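You operate a simulated robot arm through the tools that you are given. There is no shell and no other tool.

The job below is to be done with a simulated robot arm. You get a single attempt, and the scene is never put back.

## Task
Turn the dial of each dial tub to its sticker's day, then stand Monday's tub on the silver tray. Set down upright: what you pick out.

It is judged by the outcome, as a careful person would: the job done as asked, and still so three seconds after it is handed in. It fails if anything else is knocked over, pushed out of place, dropped, spilled or broken.

## Robot
A 6-joint arm with a two-finger parallel gripper, fixed in place. Base frame: the origin is at the foot of the arm, x ahead of it, y to its left, z up; the work surface is at about z = 962. Lengths are in mm, angles in rad, forces in N, time in s.
With the tool pointing down near the work surface it reaches from about 200 to 620 mm from the base axis. Its first joint turns from -1.152 to 1.152 rad. Payload 2.7 kg.
The tool frame sits at the grasp point between the pads (the TCP): z along the fingers, y along the line on which they close. The tips reach 23 mm beyond it. The gripper opens to 94 mm. The fingers are 38 mm wide and 10 mm thick; the gripper's body (54 by 96 mm) begins 39 mm behind the TCP.
Orientation is told as [roll, pitch, yaw] about the base's x, y, z axes, in that order, counted from this pose: with the fingers straight down and closing along the base's y, the tool's x points along the base's -x, its y along +y and its z along -z.

## Interface
- The arm moves only by the tool drive_tool. Its argument "rows" is one flat list of numbers, 7 for each row, row after row: the shift along the tool's x, y, z in mm, then the turn, a rotation vector about the tool's x, y, z in rad, then the opening in per cent of the stroke, from 0 (shut) to 100 (fully open). In form: [dx, dy, dz, rx, ry, rz, claw, dx, dy, dz, rx, ry, rz, claw, ...]. A call has 1 to 20 rows; each row is the pose to reach, as a shift and turn from the pose commanded when the call began, along the tool's axes at that moment. Rows are played at 5 a second. More than 50 mm and 0.15 rad between two rows, or a gripper value outside its range, and nothing of the call is played. A pose out of reach is approached as far as the arm can. The call stops where the force on the tool passes 40 N (or 10 N more than at its start, if that is more) or the arm is blocked; 0.2 s more then pass. The fingers move at their own pace (about 45 mm/s each) and stop on an object; they squeeze with about 41 N. The grip force told is the motor's: it shows also when the fingers shut on nothing. Time passes only in rows, and 0.2 s behind the last, so rows that repeat a pose let the fingers close. It gives the time, the measured TCP pose, the force on the tool (base axes), the opening and the grip force at its end, in the units of the frame above (readings bear some noise), with the torque about the TCP (base axes, N m) and any sound that the robot's microphone picked up, and new pictures: "views" is both (left out), scene, wrist or none.
- Cameras (640 x 400 px; columns grow to the right, rows downward): "scene" is fixed at [82.3, -428.8, 1435.9]; the picture's right is [0.82, -0.58, 0.00], its down [-0.20, -0.28, -0.94] and it looks along [0.54, 0.77, -0.34] (base axes); focal length 353 px, centre (320, 200). "wrist" rides on the gripper at [86, 16, -75] in the tool frame; the picture's right is [-0.18, 0.98, 0.00], its down [-0.58, -0.11, -0.81] and it looks along [-0.79, -0.15, 0.59] (tool axes); focal length 243 px, centre (320, 200). There is no depth. A picture from a camera that has moved, and an enlarged one, comes with that camera's place and axes in the base frame and with its lens. The place of the scene camera against the robot may be out by one fixed shift of up to 12 mm in any direction.
- close_up(camera, box): a new picture of the part [left, top, right, bottom] of that camera's present view, enlarged. No time passes.
- sign_off(): hands the job in; it is judged then, once.

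Places have to be worked out from the pictures, the camera data and where the tool is seen. Open the gripper and draw the arm clear of the work before you hand the job in, unless the task says otherwise.

The tools are called after "Call:" as name(argument=value, ...) on one line, values as JSON. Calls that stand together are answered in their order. drive_tool: Moves the arm, as the interface text tells. Its arguments: {"type":"object","properties":{"rows":{"type":"array","items":{"type":"number"}},"views":{"type":"string","enum":["both","scene","wrist","none"]}},"required":["rows"]} The other tools are called the same way: close_up (camera, box) takes an enlarged picture of a part of a camera's view; sign_off () hands the job in.

At the start:

```text
t: 0.0
ee_pos: [356.3, -33.3, 1305.8]
ee_rot: [-0.001, -0.001, -0.002]
force: [1.1, -0.8, -0.6]
wrist_torque: [0.02, 0.0, 0.0]
grip_width: 93.9
grip_force: 0.1
```

scene: 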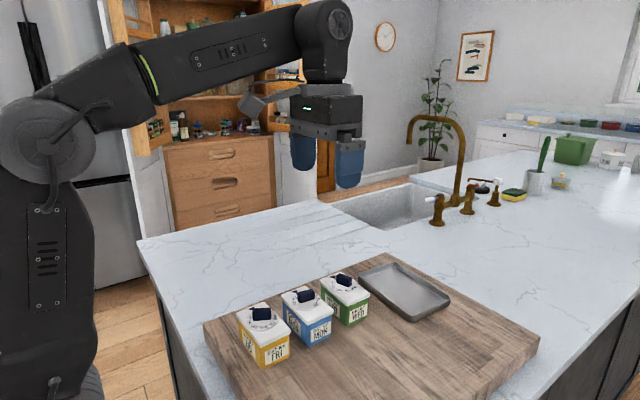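
wrist: 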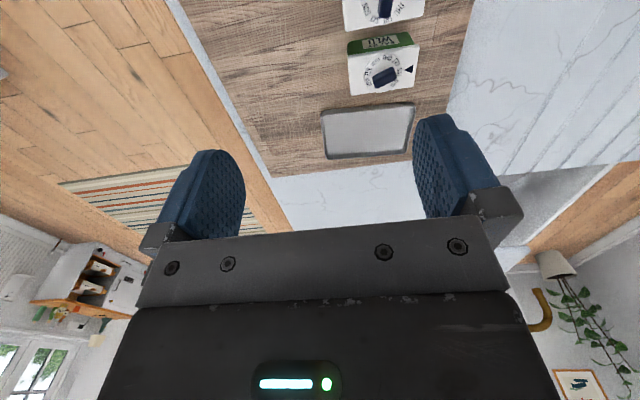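

The scene shows three tubs (yellow FRI, blue MON?, green WED) with dials on their lids and a silver tray on a wooden board. I look closer at the tubs and dials with both cameras.

Call:
close_up(camera="scene", box=[220, 250, 380, 380])

Call:
close_up(camera="wrist", box=[300, 0, 480, 160])

Call:
close_up(camera="scene", box=[230, 295, 300, 375])

Call:
close_up(camera="scene", box=[270, 275, 340, 355])

Call:
close_up(camera="scene", box=[310, 260, 380, 340])

```text
3.08 times, centred on (300, 315) of scene
camera zoom: at [82.3, -428.8, 1435.9], right [0.82, -0.58, 0.0], down [-0.2, -0.28, -0.94], along [0.54, 0.77, -0.34], focal length 1085 px, centre (382, -154)
```

zoom: 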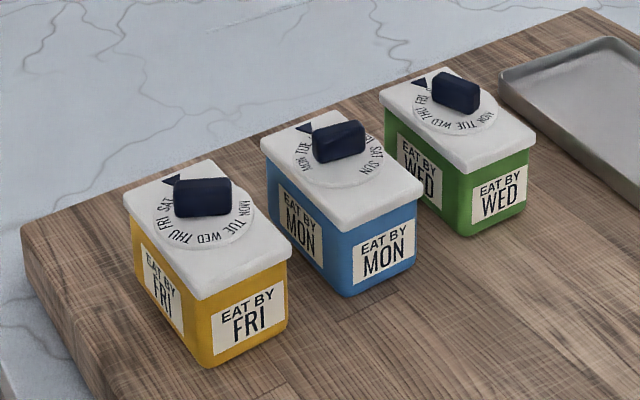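

```text
2.50 times, centred on (390, 80) of wrist
camera zoom: at [270.3, -18.4, 1381.3], right [0.18, 0.98, 0.0], down [0.58, -0.11, 0.81], along [0.79, -0.15, -0.59], focal length 606 px, centre (145, 500)
```

zoom: 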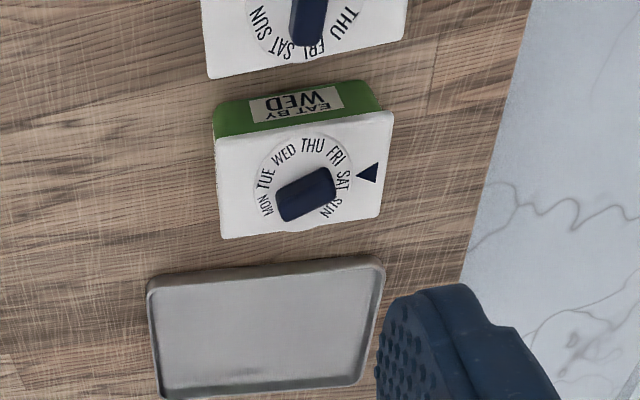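

```text
5.00 times, centred on (265, 335) of scene
camera zoom: at [82.3, -428.8, 1435.9], right [0.82, -0.58, 0.0], down [-0.2, -0.28, -0.94], along [0.54, 0.77, -0.34], focal length 1763 px, centre (595, -475)
```

zoom: 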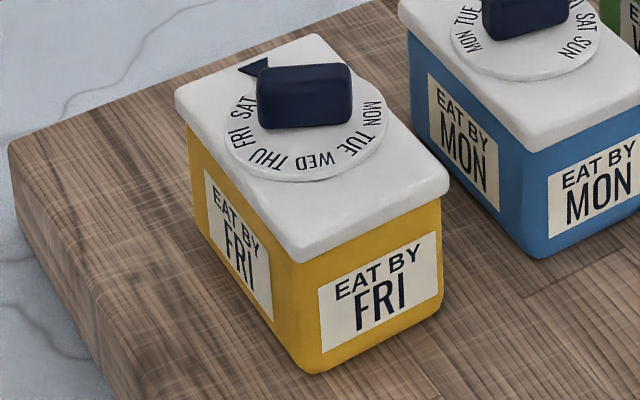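

```text
5.00 times, centred on (305, 315) of scene
camera zoom: at [82.3, -428.8, 1435.9], right [0.82, -0.58, 0.0], down [-0.2, -0.28, -0.94], along [0.54, 0.77, -0.34], focal length 1763 px, centre (395, -375)
```

zoom: 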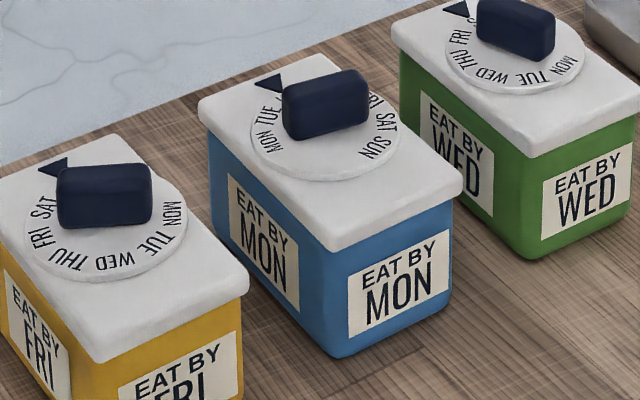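

```text
5.00 times, centred on (345, 300) of scene
camera zoom: at [82.3, -428.8, 1435.9], right [0.82, -0.58, 0.0], down [-0.2, -0.28, -0.94], along [0.54, 0.77, -0.34], focal length 1763 px, centre (195, -300)
```

zoom: 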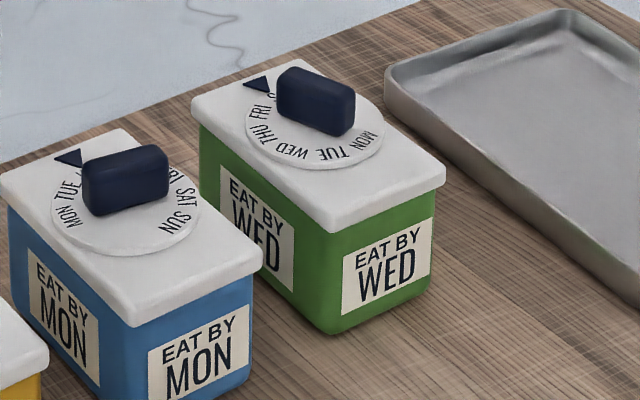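

The stickers read FRI (yellow), MON (blue) and WED (green). Each lid has a fixed triangle pointer on its +y side and a rotating disc with a knob. I estimate the tubs sit in a row along x at roughly 275, 360 and 447, with y about 20–35, so I move above the blue one for a steeper wrist view.

Call:
drive_tool(rows=[1, 13, 19, 0, 0, 0, 100, 2, 26, 38, 0, 0, 0, 100, 4, 39, 57, 0, 0, 0, 100, 5, 52, 76, 0, 0, 0, 100, 6, 63, 96, 0, 0, 0, 100, 6, 63, 96, 0, 0, 0, 100])

```text
t: 1.4
ee_pos: [351.0, 30.3, 1208.6]
ee_rot: [0.0, -0.001, 0.0]
force: [0.1, 0.3, 0.2]
wrist_torque: [-0.03, 0.01, 0.01]
grip_width: 93.9
grip_force: 0.1
camera wrist: at [263.9, 45.1, 1284.1], right [0.18, 0.98, 0.0], down [0.58, -0.11, 0.81], along [0.79, -0.15, -0.59], focal length 243 px, centre (320, 200)
```

scene: 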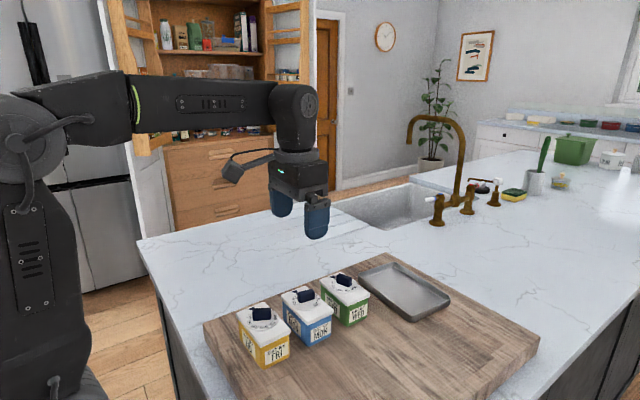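
wrist: 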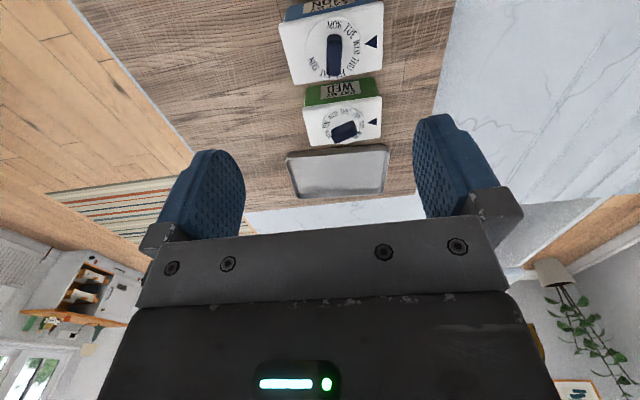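

The blue and green dials are both visible now. I zoom in to read the angles and locate the lids precisely.

Call:
close_up(camera="wrist", box=[270, 0, 400, 80])

Call:
close_up(camera="wrist", box=[280, 70, 410, 150])

```text
4.92 times, centred on (335, 40) of wrist
camera zoom: at [263.9, 45.1, 1284.1], right [0.18, 0.98, 0.0], down [0.58, -0.11, 0.81], along [0.79, -0.15, -0.59], focal length 1194 px, centre (246, 988)
```

zoom: 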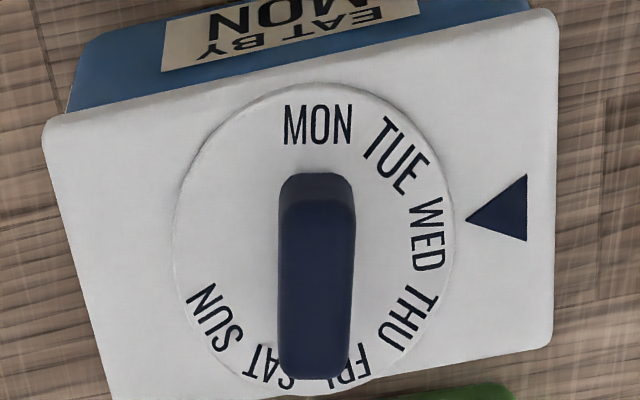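

```text
4.92 times, centred on (345, 110) of wrist
camera zoom: at [263.9, 45.1, 1284.1], right [0.18, 0.98, 0.0], down [0.58, -0.11, 0.81], along [0.79, -0.15, -0.59], focal length 1194 px, centre (197, 643)
```

zoom: 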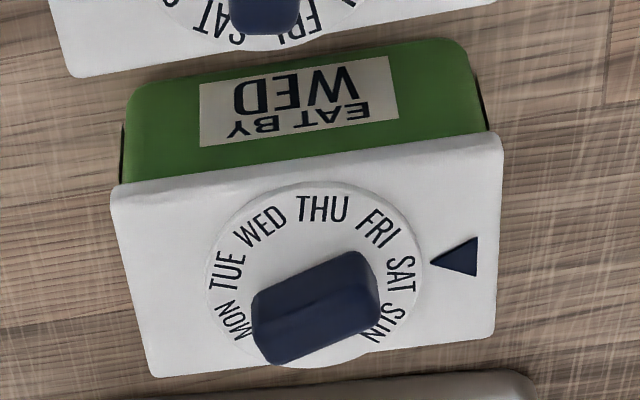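

The wrist triangulation puts the lid tops at z about 1029, each about 60 mm in x by 92 mm in y. The blue dial is near (366.5, 39.5) reading WED, and the green is near (455, 39.5) reading SAT; the days are 40° apart and the knob bar points along MON. Next I view the yellow dial from above.

Call:
drive_tool(rows=[17, 2, 12, 0, 0, 0, 100, 34, 4, 24, 0, 0, 0, 100, 51, 6, 36, 0, 0, 0, 100, 68, 8, 48, 0, 0, 0, 100, 85.3, 10.3, 59.8, 0, 0, 0, 100, 85.3, 10.3, 59.8, 0, 0, 0, 100])

```text
t: 2.8
ee_pos: [266.3, 38.8, 1150.1]
ee_rot: [0.0, -0.002, 0.0]
force: [-0.6, 0.6, -0.7]
wrist_torque: [-0.02, 0.04, -0.03]
grip_width: 93.8
grip_force: 0.1
camera wrist: at [179.8, 53.8, 1225.3], right [0.18, 0.98, 0.0], down [0.58, -0.11, 0.81], along [0.79, -0.15, -0.59], focal length 243 px, centre (320, 200)
```

scene: 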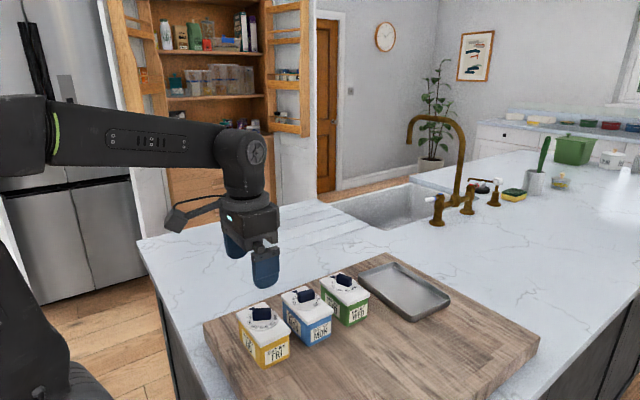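
wrist: 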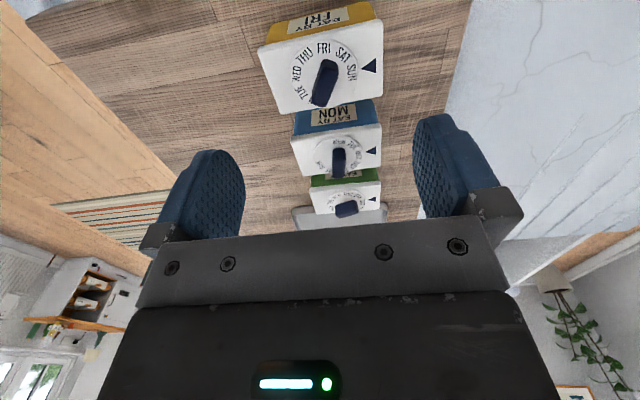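

Call:
close_up(camera="wrist", box=[250, 0, 400, 94])

Call:
close_up(camera="wrist", box=[270, 90, 410, 220])

```text
4.26 times, centred on (325, 47) of wrist
camera zoom: at [179.8, 53.8, 1225.3], right [0.18, 0.98, 0.0], down [0.58, -0.11, 0.81], along [0.79, -0.15, -0.59], focal length 1032 px, centre (299, 851)
```

zoom: 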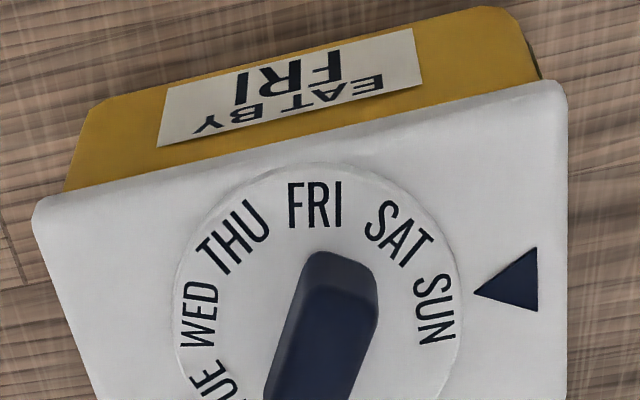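

```text
3.08 times, centred on (340, 155) of wrist
camera zoom: at [179.8, 53.8, 1225.3], right [0.18, 0.98, 0.0], down [0.58, -0.11, 0.81], along [0.79, -0.15, -0.59], focal length 746 px, centre (258, 338)
```

zoom: 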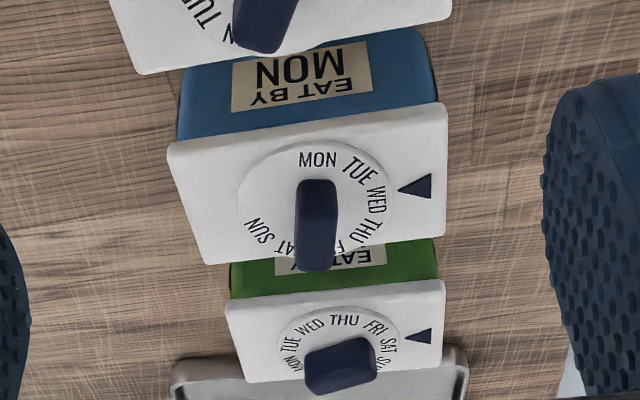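

The yellow dial reads SUN and needs FRI, so it takes two 40° steps clockwise; blue also needs +80° and green +120°. I zoom on the yellow knob to check its bar direction.

Call:
close_up(camera="wrist", box=[270, 30, 390, 115])

```text
4.71 times, centred on (330, 72) of wrist
camera zoom: at [179.8, 53.8, 1225.3], right [0.18, 0.98, 0.0], down [0.58, -0.11, 0.81], along [0.79, -0.15, -0.59], focal length 1142 px, centre (273, 800)
```

zoom: 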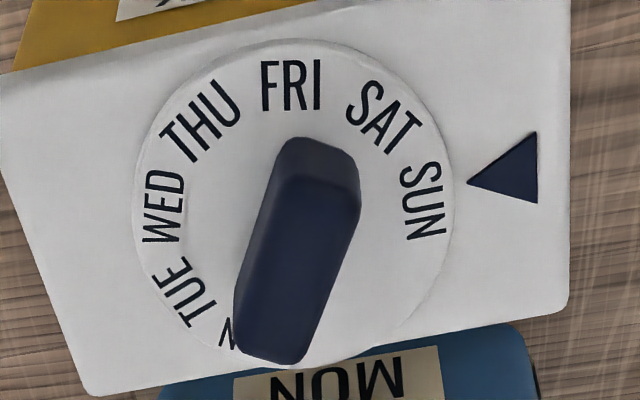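

Yellow's knob bar lies at about 118.5° clockwise from +y, centred near (278.2, 39.4), with the knob top at about z = 1048. I rotate the tool +0.497 rad so the fingers close across the bar, half close the gripper and come to a hover above it.

Call:
drive_tool(rows=[-3, 0, 8, 0, 0, 0.1, 80, -6, 0, 16, 0, 0, 0.2, 70, -9, 0, 25, 0, 0, 0.3, 60, -11, -0.3, 35, 0, 0, 0.4, 55, -13.2, -0.6, 45, 0, 0, 0.497, 50, -13.2, -0.6, 55, 0, 0, 0.497, 50, -13.2, -0.6, 55, 0, 0, 0.497, 50])

```text
t: 4.4
ee_pos: [278.6, 39.2, 1093.7]
ee_rot: [0.0, -0.003, -0.499]
force: [0.5, 0.4, 0.3]
wrist_torque: [0.04, -0.01, -0.03]
grip_width: 46.8
grip_force: 0.1
camera wrist: at [210.5, 93.4, 1170.1], right [0.63, 0.78, 0.0], down [0.46, -0.37, 0.81], along [0.63, -0.51, -0.59], focal length 243 px, centre (320, 200)
```

scene: 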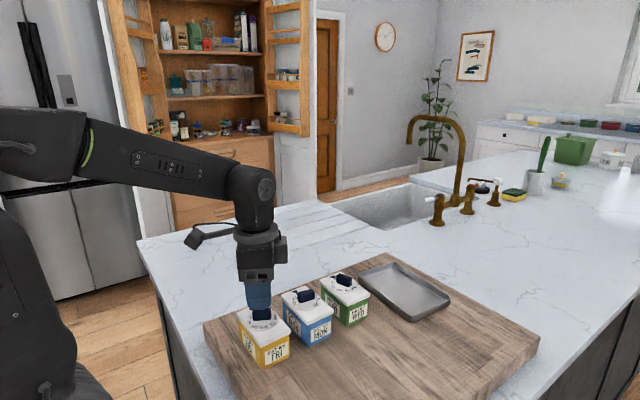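
wrist: 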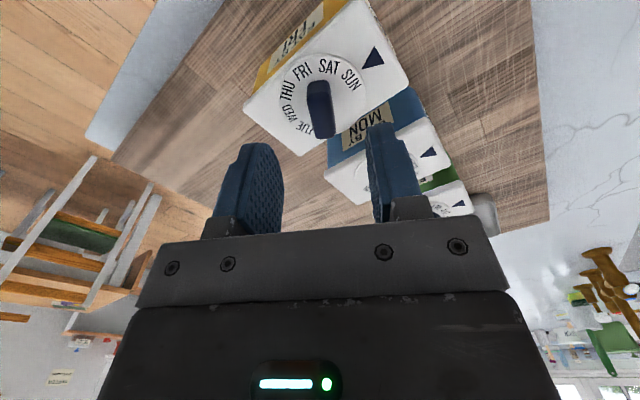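

The knob appears right where the tool axis should project, at about (320, 112). I zoom in once more to verify centring and angle before going down.

Call:
close_up(camera="wrist", box=[260, 60, 380, 150])

```text
4.44 times, centred on (320, 105) of wrist
camera zoom: at [210.5, 93.4, 1170.1], right [0.63, 0.78, 0.0], down [0.46, -0.37, 0.81], along [0.63, -0.51, -0.59], focal length 1078 px, centre (320, 622)
```

zoom: 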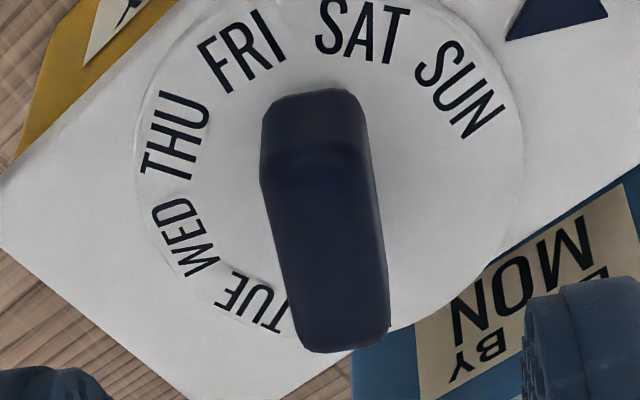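

The alignment is within about 1 mm and 1°. I descend to TCP z of about 1056 (tips about 5 mm above the disc) and close on the knob.

Call:
drive_tool(rows=[0, 0, 10, 0, 0, 0, 50, 0, 0, 20, 0, 0, 0, 50, 0, 0, 30, 0, 0, 0, 50, 0, 0, 35, 0, 0, 0, 50, 0, 0, 39, 0, 0, 0, 50, 0, 0, 39, 0, 0, 0, 50])

```text
t: 5.8
ee_pos: [279.8, 39.9, 1056.9]
ee_rot: [0.001, -0.001, -0.498]
force: [0.3, 0.0, -0.3]
wrist_torque: [0.03, 0.0, -0.02]
grip_width: 46.9
grip_force: 0.0
camera wrist: at [211.2, 93.3, 1132.1], right [0.63, 0.78, 0.0], down [0.46, -0.37, 0.81], along [0.63, -0.51, -0.59], focal length 243 px, centre (320, 200)
```

scene: 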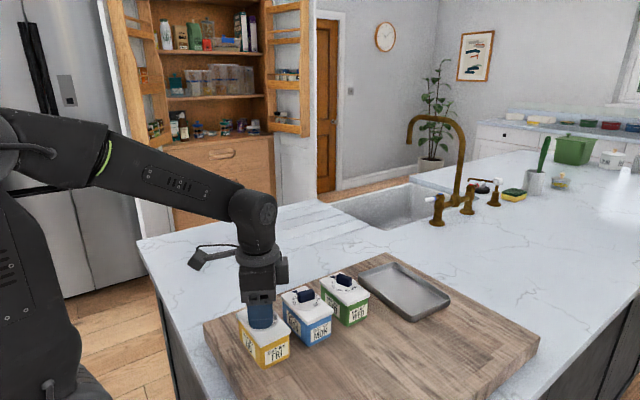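
wrist: 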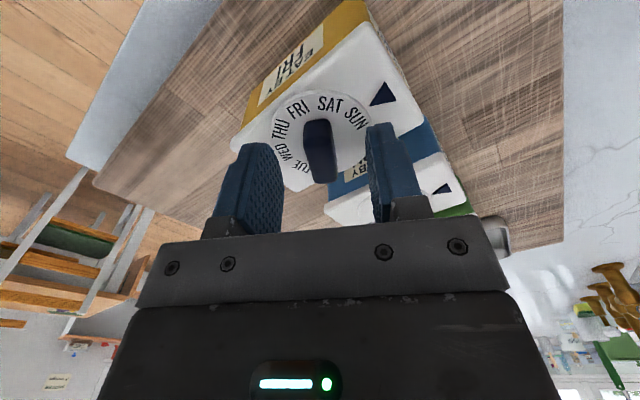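

No contact yet, and the knob sits between the fingers. I check the scene close-up for tip height against the knob and lid.

Call:
close_up(camera="scene", box=[220, 270, 310, 340])

Call:
close_up(camera="wrist", box=[230, 80, 410, 200])

```text
5.71 times, centred on (265, 305) of scene
camera zoom: at [82.3, -428.8, 1435.9], right [0.82, -0.58, 0.0], down [-0.2, -0.28, -0.94], along [0.54, 0.77, -0.34], focal length 2015 px, centre (634, -400)
```

zoom: 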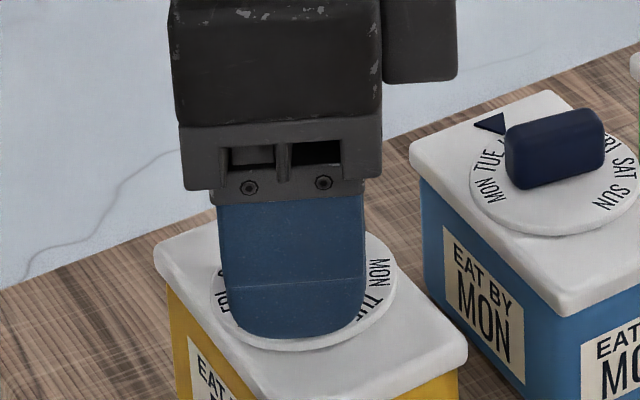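

```text
3.33 times, centred on (320, 140) of wrist
camera zoom: at [211.2, 93.3, 1132.1], right [0.63, 0.78, 0.0], down [0.46, -0.37, 0.81], along [0.63, -0.51, -0.59], focal length 809 px, centre (320, 400)
```

zoom: 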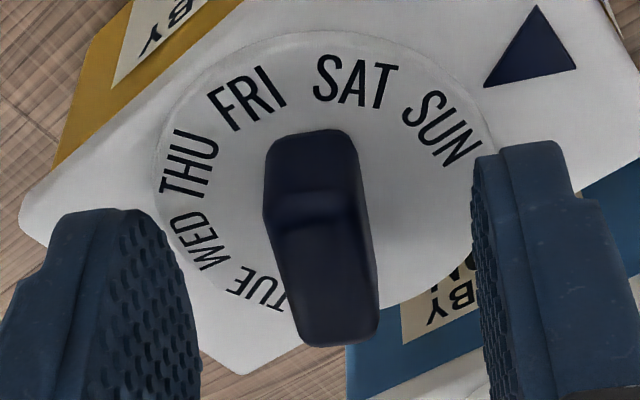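

The fingertips are beside the knob and above the disc with clear space around. I close on the knob.

Call:
drive_tool(rows=[0, 0, 0, 0, 0, 0, 30, 0, 0, 0, 0, 0, 0, 20, 0, 0, 0, 0, 0, 0, 0, 0, 0, 0, 0, 0, 0, 0, 0, 0, 0, 0, 0, 0, 0])

```text
t: 7.0
ee_pos: [280.3, 39.5, 1057.0]
ee_rot: [0.0, -0.002, -0.498]
force: [1.1, 1.2, 2.1]
wrist_torque: [0.08, 0.05, 0.0]
grip_width: 13.4
grip_force: 40.5
camera wrist: at [211.2, 93.5, 1132.3], right [0.63, 0.78, 0.0], down [0.46, -0.37, 0.81], along [0.63, -0.51, -0.59], focal length 243 px, centre (320, 200)
```

scene: 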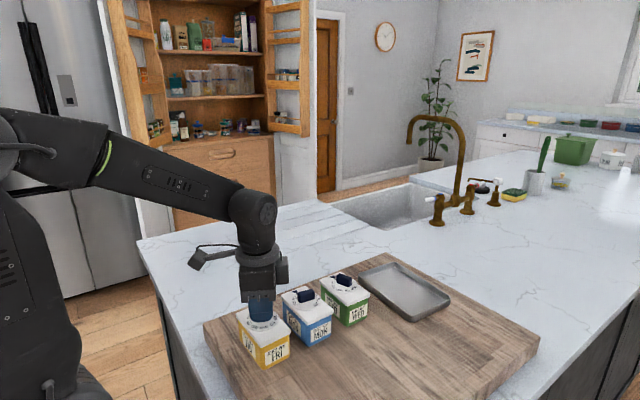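
wrist: 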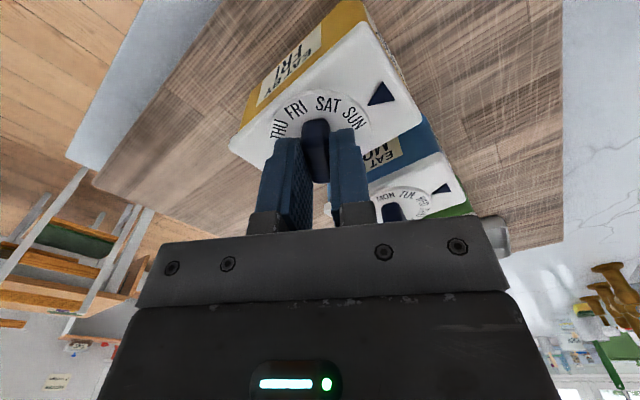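

The knob is gripped at 13.4 mm with little side load. I turn the first 40° (0.698 rad) clockwise and check that the dial turns and the tub stays put.

Call:
drive_tool(rows=[0, 0, 0, 0, 0, 0.08, 0, 0, 0, 0, 0, 0, 0.16, 0, 0, 0, 0, 0, 0, 0.24, 0, 0, 0, 0, 0, 0, 0.32, 0, 0, 0, 0, 0, 0, 0.4, 0, 0, 0, 0, 0, 0, 0.48, 0, 0, 0, 0, 0, 0, 0.56, 0, 0, 0, 0, 0, 0, 0.64, 0, 0, 0, 0, 0, 0, 0.698, 0, 0, 0, 0, 0, 0, 0.698, 0])

```text
t: 9.2
ee_pos: [278.6, 38.7, 1056.2]
ee_rot: [0.002, -0.001, -1.193]
force: [-0.7, 2.8, 12.5]
wrist_torque: [0.03, 0.03, 0.02]
grip_width: 13.6
grip_force: 41.0
camera wrist: at [262.1, 124.1, 1132.3], right [0.98, 0.19, 0.0], down [0.11, -0.58, 0.81], along [0.15, -0.79, -0.59], focal length 243 px, centre (320, 200)
```

scene: 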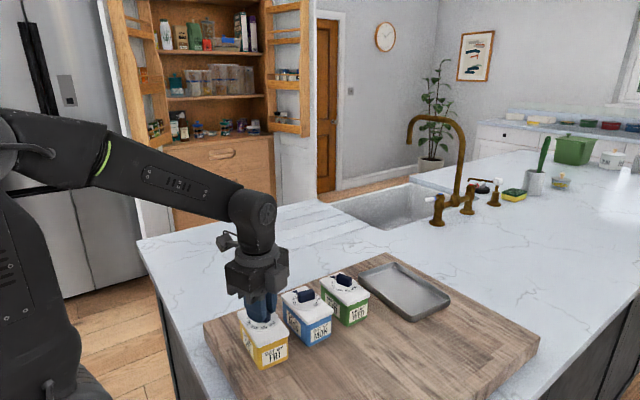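
wrist: 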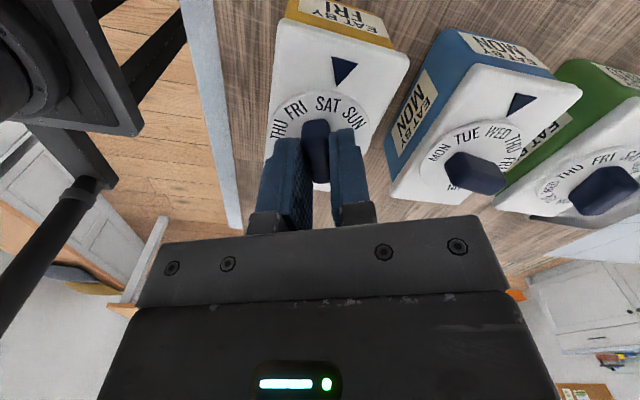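

The dial turned to about SAT, though the vertical force rose to 12.5 N. I zoom in to check the tub's stance and the dial.

Call:
close_up(camera="wrist", box=[240, 0, 430, 200])

Call:
close_up(camera="scene", box=[220, 280, 340, 380])

```text
2.00 times, centred on (335, 100) of wrist
camera zoom: at [262.1, 124.1, 1132.3], right [0.98, 0.19, 0.0], down [0.11, -0.58, 0.81], along [0.15, -0.79, -0.59], focal length 485 px, centre (290, 400)
```

zoom: 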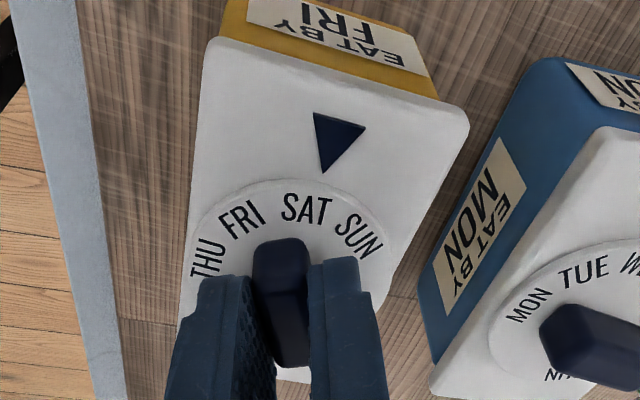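

```text
4.00 times, centred on (280, 330) of scene
camera zoom: at [82.1, -428.7, 1435.9], right [0.82, -0.58, 0.0], down [-0.2, -0.28, -0.94], along [0.54, 0.77, -0.34], focal length 1410 px, centre (480, -320)
```

zoom: 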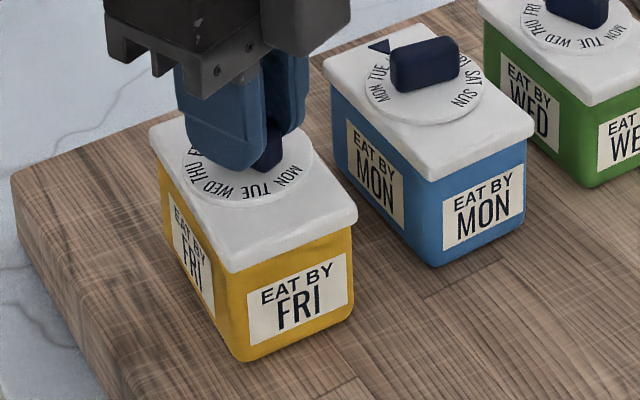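

The tub has crept about 4° clockwise with the dial, while the dial advanced roughly 36° relative to the lid. To hold the tub better I'll press down gently before turning on, so I test how the force responds to a 0.5 mm lowering.

Call:
drive_tool(rows=[0, 0, 0.3, 0, 0, 0, 0, 0, 0, 0.5, 0, 0, 0, 0, 0, 0, 0.5, 0, 0, 0, 0], views="none")

```text
t: 10.0
ee_pos: [279.1, 40.0, 1057.3]
ee_rot: [0.001, -0.002, -1.195]
force: [-8.9, -2.3, 33.2]
wrist_torque: [-0.09, 0.19, 0.0]
grip_width: 13.3
grip_force: 41.3
```

Stiffness is about 40 N/mm, so 0.5 mm is too much. I ease back to about 0.2 mm of press, which should give roughly 20 N.

Call:
drive_tool(rows=[0, 0, -0.2, 0, 0, 0, 0, 0, 0, -0.3, 0, 0, 0, 0, 0, 0, -0.3, 0, 0, 0, 0], views="none")

```text
t: 10.8
ee_pos: [279.3, 39.3, 1056.2]
ee_rot: [-0.001, -0.002, -1.194]
force: [-4.5, -10.4, 24.9]
wrist_torque: [-0.4, 0.01, 0.02]
grip_width: 13.4
grip_force: 40.6
```

Press is now about 25 N. I turn on slowly by 0.35 rad and check the load.

Call:
drive_tool(rows=[0, 0, 0, 0, 0, 0.035, 0, 0, 0, 0, 0, 0, 0.07, 0, 0, 0, 0, 0, 0, 0.105, 0, 0, 0, 0, 0, 0, 0.14, 0, 0, 0, 0, 0, 0, 0.175, 0, 0, 0, 0, 0, 0, 0.21, 0, 0, 0, 0, 0, 0, 0.245, 0, 0, 0, 0, 0, 0, 0.28, 0, 0, 0, 0, 0, 0, 0.315, 0, 0, 0, 0, 0, 0, 0.35, 0])

```text
t: 13.0
ee_pos: [279.7, 39.4, 1055.3]
ee_rot: [0.003, 0.0, -1.546]
force: [-6.7, -9.0, 30.3]
wrist_torque: [0.05, 0.15, 0.02]
grip_width: 13.3
grip_force: 41.2
camera wrist: at [293.0, 124.8, 1131.0], right [0.99, -0.16, 0.0], down [-0.1, -0.58, 0.81], along [-0.13, -0.8, -0.59], focal length 243 px, centre (320, 200)
```

scene: 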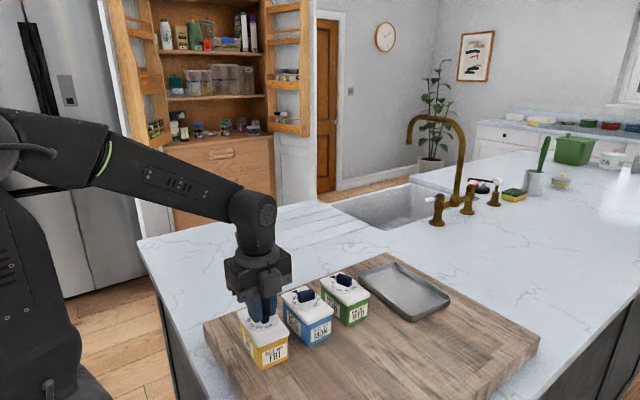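
wrist: 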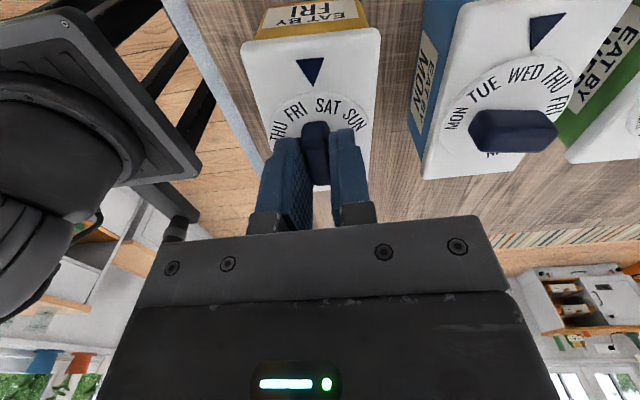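

Call:
close_up(camera="wrist", box=[230, 0, 400, 200])

Call:
close_up(camera="scene", box=[220, 280, 340, 380])

```text
2.00 times, centred on (315, 100) of wrist
camera zoom: at [293.0, 124.8, 1131.0], right [0.99, -0.16, 0.0], down [-0.1, -0.58, 0.81], along [-0.13, -0.8, -0.59], focal length 485 px, centre (330, 400)
```

zoom: 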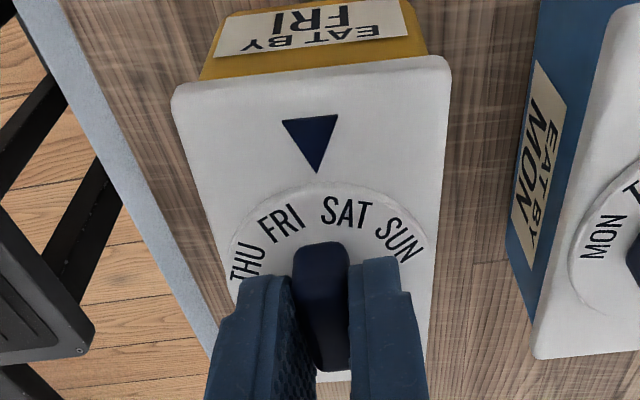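

```text
4.00 times, centred on (280, 330) of scene
camera zoom: at [81.8, -429.1, 1435.8], right [0.82, -0.58, 0.0], down [-0.2, -0.28, -0.94], along [0.54, 0.77, -0.34], focal length 1410 px, centre (480, -320)
```

zoom: 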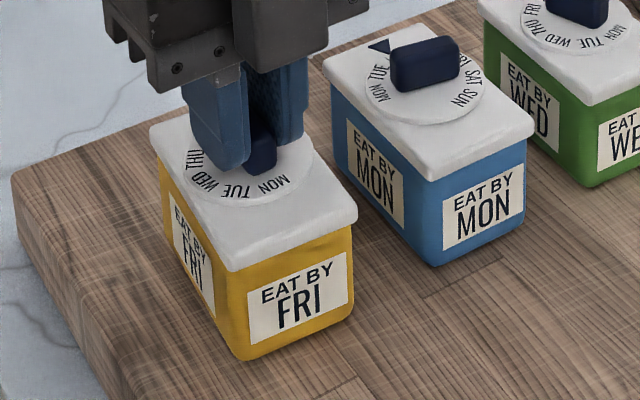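

Pressing down works: the tub hasn't moved since the last picture while the dial turned another 20°. I continue 0.40 rad the same way to bring FRI to the pointer.

Call:
drive_tool(rows=[0, 0, 0, 0, 0, 0.035, 0, 0, 0, 0, 0, 0, 0.07, 0, 0, 0, 0, 0, 0, 0.105, 0, 0, 0, 0, 0, 0, 0.14, 0, 0, 0, 0, 0, 0, 0.175, 0, 0, 0, 0, 0, 0, 0.21, 0, 0, 0, 0, 0, 0, 0.245, 0, 0, 0, 0, 0, 0, 0.28, 0, 0, 0, 0, 0, 0, 0.315, 0, 0, 0, 0, 0, 0, 0.35, 0, 0, 0, 0, 0, 0, 0.375, 0, 0, 0, 0, 0, 0, 0.4, 0])

```text
t: 15.6
ee_pos: [279.1, 39.4, 1055.3]
ee_rot: [0.002, -0.002, -1.946]
force: [1.6, 1.9, 1.9]
wrist_torque: [0.51, -0.28, 0.02]
grip_width: 13.3
grip_force: 41.3
camera wrist: at [325.8, 112.2, 1130.8], right [0.85, -0.53, 0.0], down [-0.31, -0.5, 0.81], along [-0.43, -0.68, -0.59], focal length 243 px, centre (320, 200)
```

scene: 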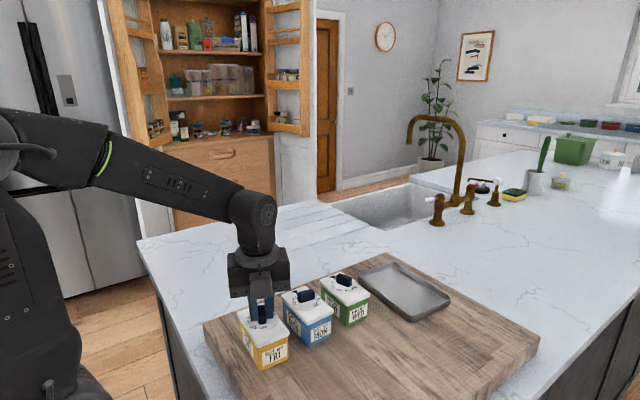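
wrist: 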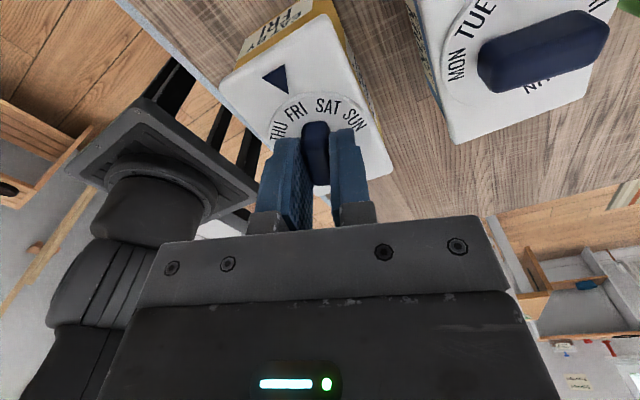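

Call:
close_up(camera="wrist", box=[210, 0, 400, 200])

Call:
close_up(camera="scene", box=[220, 280, 340, 380])

```text
2.00 times, centred on (305, 100) of wrist
camera zoom: at [325.8, 112.2, 1130.8], right [0.85, -0.53, 0.0], down [-0.31, -0.5, 0.81], along [-0.43, -0.68, -0.59], focal length 485 px, centre (350, 400)
```

zoom: 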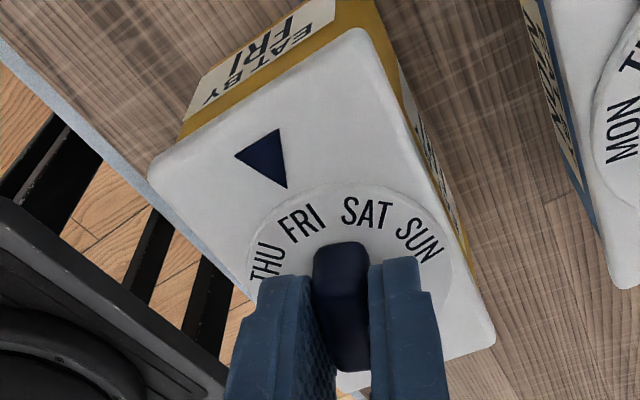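

```text
4.00 times, centred on (280, 330) of scene
camera zoom: at [82.3, -428.7, 1435.9], right [0.82, -0.58, 0.0], down [-0.2, -0.28, -0.94], along [0.54, 0.77, -0.34], focal length 1410 px, centre (480, -320)
```

zoom: 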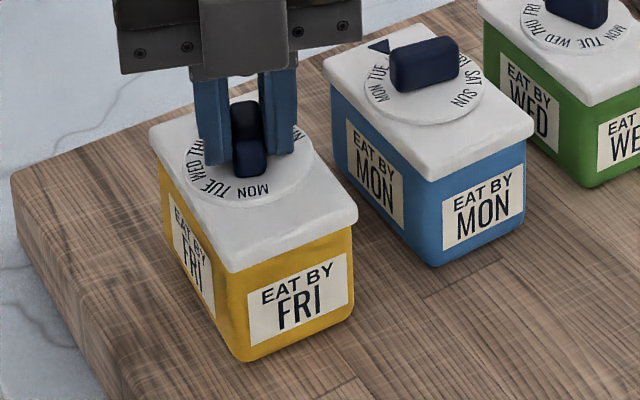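

The tub stayed still. The tool yaw puts FRI at about 1.5° while the lid's pointer is at about 3°, so I turn another 0.03 rad, then open the fingers to release and rise.

Call:
drive_tool(rows=[0, 0, 0, 0, 0, 0.015, 0, 0, 0, 0, 0, 0, 0.03, 0, 0, 0, 0, 0, 0, 0.03, 0, 0, 0, 0, 0, 0, 0.03, 20, 0, 0, 0, 0, 0, 0.03, 35, 0, 0, 0, 0, 0, 0.03, 45, 0, 0, 0, 0, 0, 0.03, 45, 0, 0, -15, 0, 0, 0.03, 45, 0, 0, -35, 0, 0, 0.03, 45, 0, 0, -60, 0, 0, 0.03, 45, 0, 0, -60, 0, 0, 0.03, 45])

```text
t: 18.0
ee_pos: [277.4, 42.7, 1113.4]
ee_rot: [0.001, 0.001, -1.976]
force: [0.1, -0.1, 0.2]
wrist_torque: [0.02, -0.02, -0.01]
grip_width: 42.0
grip_force: 0.1
camera wrist: at [327.3, 113.0, 1190.1], right [0.83, -0.56, 0.0], down [-0.33, -0.49, 0.81], along [-0.45, -0.67, -0.59], focal length 243 px, centre (320, 200)
```

scene: 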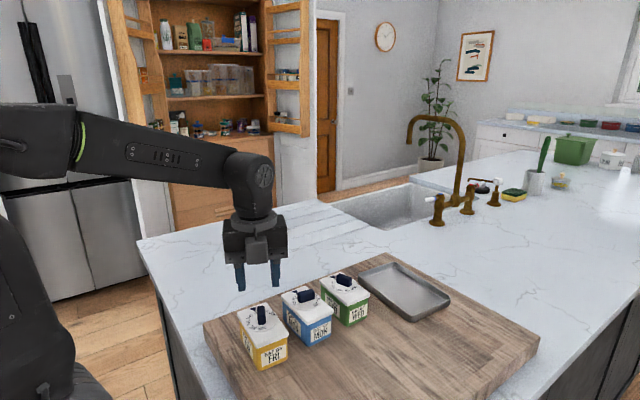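
wrist: 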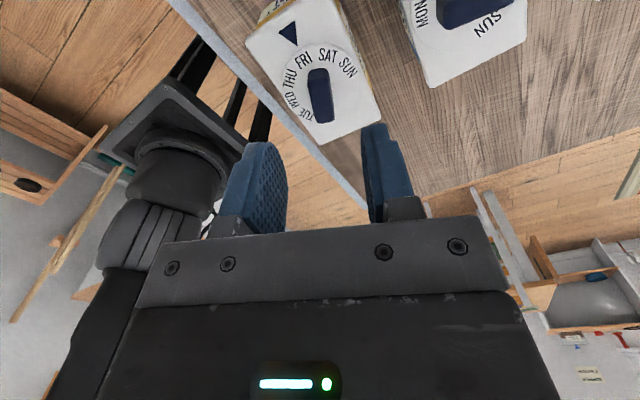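

Released cleanly. I zoom in to check yellow's dial against its pointer.

Call:
close_up(camera="wrist", box=[235, 0, 395, 155])

Call:
close_up(camera="scene", box=[220, 280, 340, 380])

```text
2.58 times, centred on (315, 78) of wrist
camera zoom: at [327.3, 113.0, 1190.1], right [0.83, -0.56, 0.0], down [-0.33, -0.49, 0.81], along [-0.45, -0.67, -0.59], focal length 626 px, centre (333, 516)
```

zoom: 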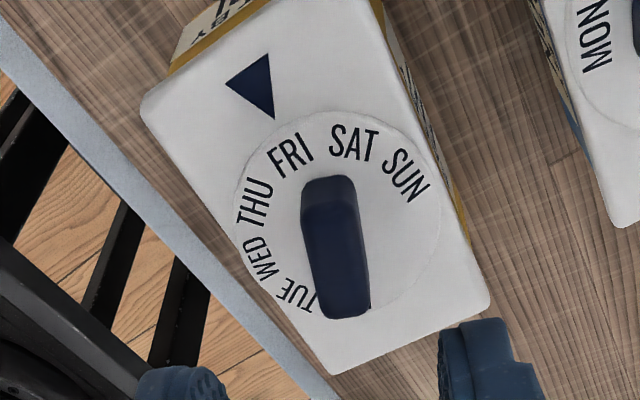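

```text
4.00 times, centred on (280, 330) of scene
camera zoom: at [82.3, -428.8, 1435.9], right [0.82, -0.58, 0.0], down [-0.2, -0.28, -0.94], along [0.54, 0.77, -0.34], focal length 1410 px, centre (480, -320)
```

zoom: 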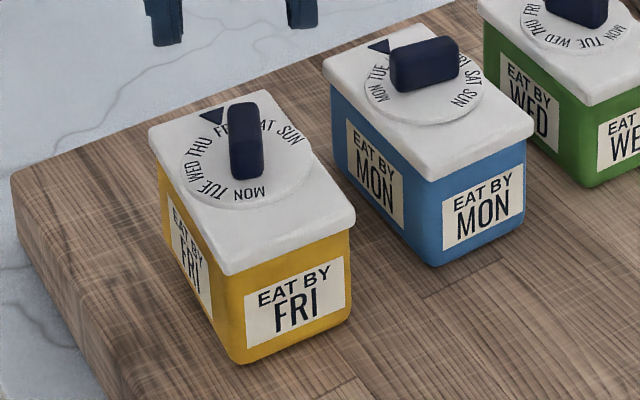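

FRI sits within about 1° of the yellow pointer, and the tub stands with only a slight turn. Now to blue: I rotate the tool back to +0.17 rad, across its bar, while moving to hover over its dial at about (369, 40).

Call:
drive_tool(rows=[2.7, 6.3, 0, 0, 0, -0.139, 45, 5.5, 12.7, 0, 0, 0, -0.278, 45, 8.2, 19.0, 0, 0, 0, -0.417, 45, 11.0, 25.4, 0, 0, 0, -0.555, 45, 13.7, 31.7, 0, 0, 0, -0.694, 45, 16.5, 38.0, 0, 0, 0, -0.833, 48, 19.2, 44.4, 0, 0, 0, -0.972, 50, 22.0, 50.7, 0, 0, 0, -1.111, 50, 24.7, 57.0, 0, 0, 0, -1.25, 50, 27.5, 63.4, 0, 0, 0, -1.388, 50, 30.2, 69.7, 0, 0, 0, -1.527, 50, 33.0, 76.1, 0, 0, 0, -1.666, 50, 35.7, 82.4, 0, 0, 0, -1.805, 50, 35.7, 82.4, 10, 0, 0, -1.805, 50, 35.7, 82.4, 20.8, 0, 0, -1.805, 50, 35.7, 82.4, 20.8, 0, 0, -1.805, 50])

```text
t: 21.4
ee_pos: [368.9, 38.3, 1092.9]
ee_rot: [0.001, -0.002, -0.17]
force: [0.7, -0.3, 0.1]
wrist_torque: [0.02, -0.03, -0.01]
grip_width: 47.1
grip_force: 0.1
camera wrist: at [286.2, 68.5, 1169.7], right [0.35, 0.94, 0.0], down [0.55, -0.21, 0.81], along [0.76, -0.28, -0.59], focal length 243 px, centre (320, 200)
```

scene: 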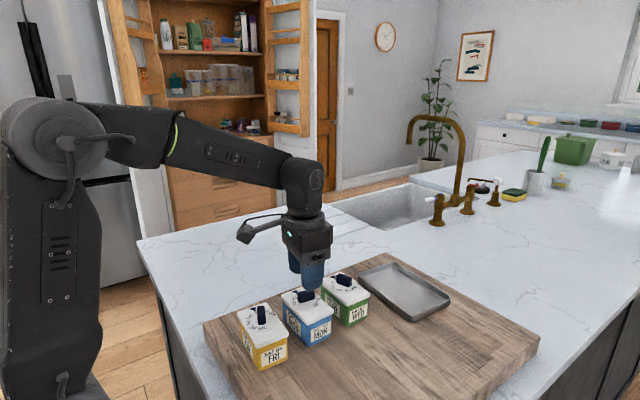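
wrist: 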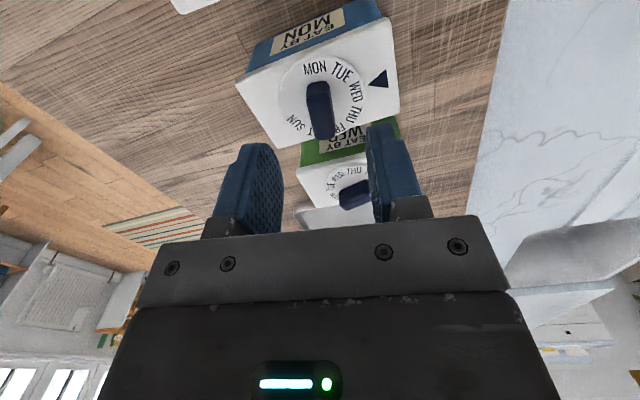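

The tool hovers over blue's knob. I zoom in to check centring and bar alignment.

Call:
close_up(camera="wrist", box=[260, 60, 380, 150])

```text
4.44 times, centred on (320, 105) of wrist
camera zoom: at [286.2, 68.5, 1169.7], right [0.35, 0.94, 0.0], down [0.55, -0.21, 0.81], along [0.76, -0.28, -0.59], focal length 1078 px, centre (320, 622)
```

zoom: 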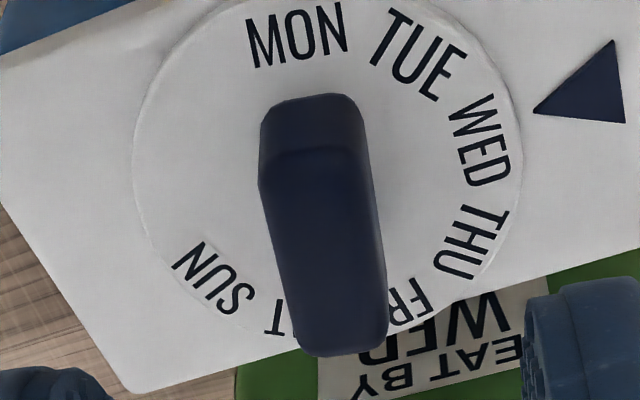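

Fitting the printed letter ring puts the dial centre about 2 mm ahead and 1 mm to tool +y of the tool axis. I correct for that, descend to TCP z of about 1054 and close on the blue knob.

Call:
drive_tool(rows=[-1, 0.5, 10, 0, 0, 0, 50, -2.2, 1.0, 20, 0, 0, 0, 50, -2.2, 1.0, 30, 0, 0, 0, 50, -2.2, 1.0, 37, 0, 0, 0, 50, -2.2, 1.0, 41.5, 0, 0, 0, 50, -2.2, 1.0, 41.5, 0, 0, 0, 50, -2.2, 1.0, 41.5, 0, 0, 0, 30, -2.2, 1.0, 41.5, 0, 0, 0, 20, -2.2, 1.0, 41.5, 0, 0, 0, 0, -2.2, 1.0, 41.5, 0, 0, 0, 0, -2.2, 1.0, 41.5, 0, 0, 0, 0])

```text
t: 23.8
ee_pos: [372.4, 38.9, 1052.8]
ee_rot: [0.002, 0.002, -0.169]
force: [1.1, 0.3, 0.5]
wrist_torque: [0.07, 0.04, 0.0]
grip_width: 13.2
grip_force: 41.4
camera wrist: at [288.6, 68.8, 1128.4], right [0.35, 0.94, 0.0], down [0.55, -0.21, 0.81], along [0.76, -0.28, -0.59], focal length 243 px, centre (320, 200)
```

scene: 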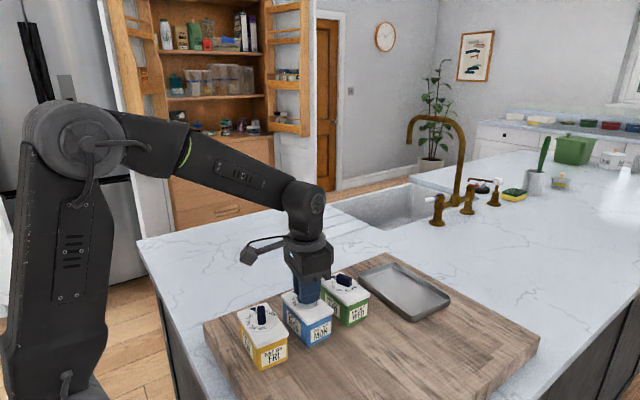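
wrist: 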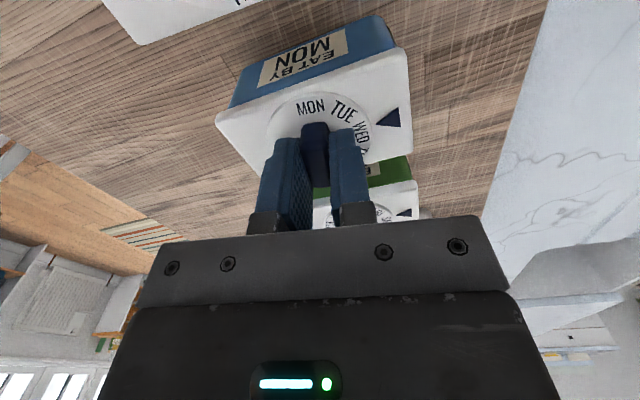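

The blue knob is gripped with almost no side load. I press down 0.6 mm for holding friction and read the force.

Call:
drive_tool(rows=[0, 0, 0.3, 0, 0, 0, 0, 0, 0, 0.6, 0, 0, 0, 0, 0, 0, 0.6, 0, 0, 0, 0], views="none")

```text
t: 24.6
ee_pos: [372.3, 38.9, 1052.9]
ee_rot: [0.0, -0.002, -0.169]
force: [-0.3, -2.8, 4.9]
wrist_torque: [0.01, 0.28, -0.01]
grip_width: 13.3
grip_force: 40.6
```

Only 5 N so far. I add another 0.5 mm.

Call:
drive_tool(rows=[0, 0, 0.3, 0, 0, 0, 0, 0, 0, 0.5, 0, 0, 0, 0, 0, 0, 0.5, 0, 0, 0, 0], views="none")

```text
t: 25.4
ee_pos: [370.9, 40.2, 1053.8]
ee_rot: [0.0, -0.006, -0.17]
force: [1.5, -6.6, 17.8]
wrist_torque: [-0.06, 0.45, 0.01]
grip_width: 13.6
grip_force: 40.9
```

About 18 N now. I add 0.2 mm more and turn slowly by 0.35 rad, then look.

Call:
drive_tool(rows=[0, 0, 0.2, 0, 0, 0, 0, 0, 0, 0.2, 0, 0, 0.035, 0, 0, 0, 0.2, 0, 0, 0.07, 0, 0, 0, 0.2, 0, 0, 0.105, 0, 0, 0, 0.2, 0, 0, 0.14, 0, 0, 0, 0.2, 0, 0, 0.175, 0, 0, 0, 0.2, 0, 0, 0.21, 0, 0, 0, 0.2, 0, 0, 0.245, 0, 0, 0, 0.2, 0, 0, 0.28, 0, 0, 0, 0.2, 0, 0, 0.315, 0, 0, 0, 0.2, 0, 0, 0.35, 0])

```text
t: 27.8
ee_pos: [372.2, 39.8, 1053.0]
ee_rot: [-0.001, -0.003, -0.523]
force: [0.7, -11.1, 28.1]
wrist_torque: [-0.01, 0.27, 0.03]
grip_width: 13.5
grip_force: 40.7
camera wrist: at [304.4, 95.6, 1128.0], right [0.65, 0.76, 0.0], down [0.45, -0.38, 0.81], along [0.61, -0.52, -0.59], focal length 243 px, centre (320, 200)
```

scene: 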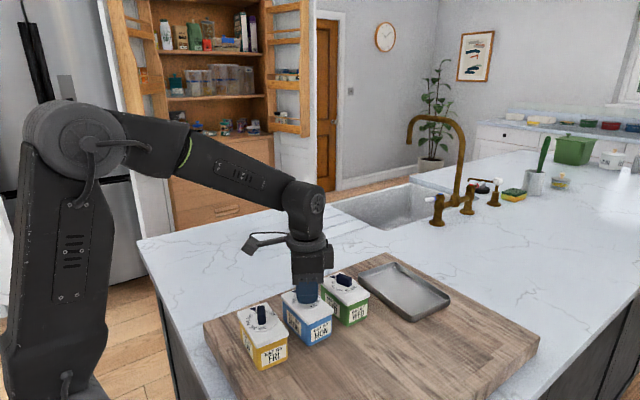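
wrist: 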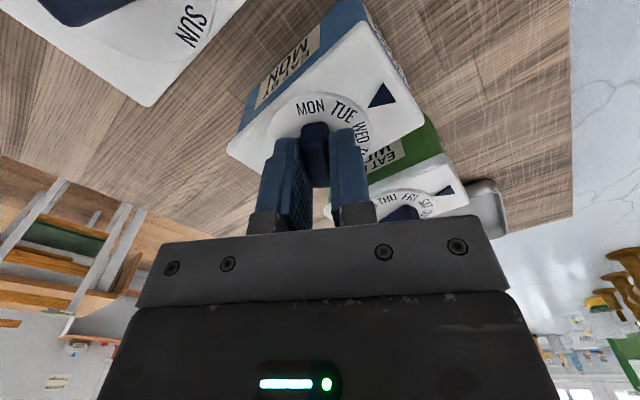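

Call:
close_up(camera="scene", box=[220, 280, 340, 380])

Call:
close_up(camera="wrist", box=[220, 0, 430, 200])

```text
4.00 times, centred on (280, 330) of scene
camera zoom: at [82.0, -429.1, 1435.8], right [0.82, -0.58, 0.0], down [-0.2, -0.28, -0.94], along [0.54, 0.77, -0.34], focal length 1410 px, centre (480, -320)
```

zoom: 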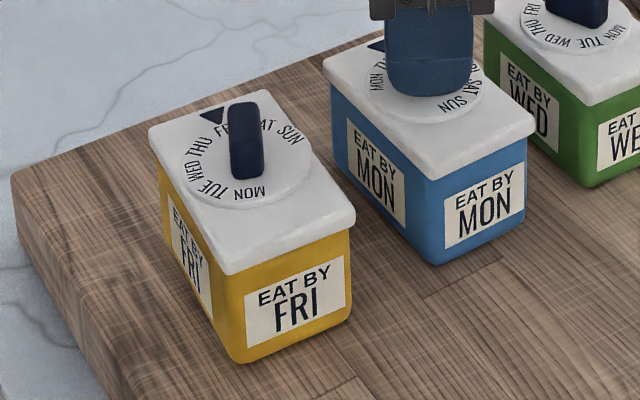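

```text
2.00 times, centred on (325, 100) of wrist
camera zoom: at [304.4, 95.6, 1128.0], right [0.65, 0.76, 0.0], down [0.45, -0.38, 0.81], along [0.61, -0.52, -0.59], focal length 485 px, centre (310, 400)
```

zoom: 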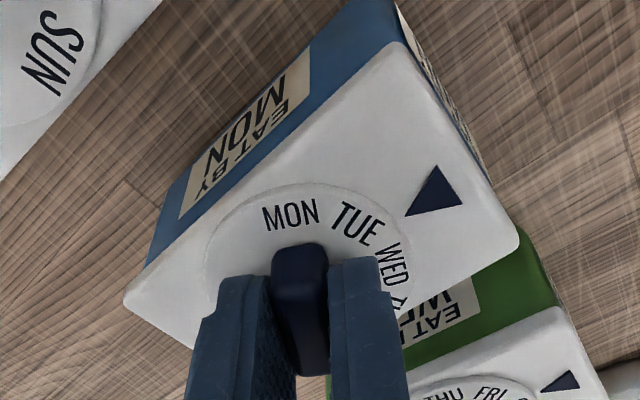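

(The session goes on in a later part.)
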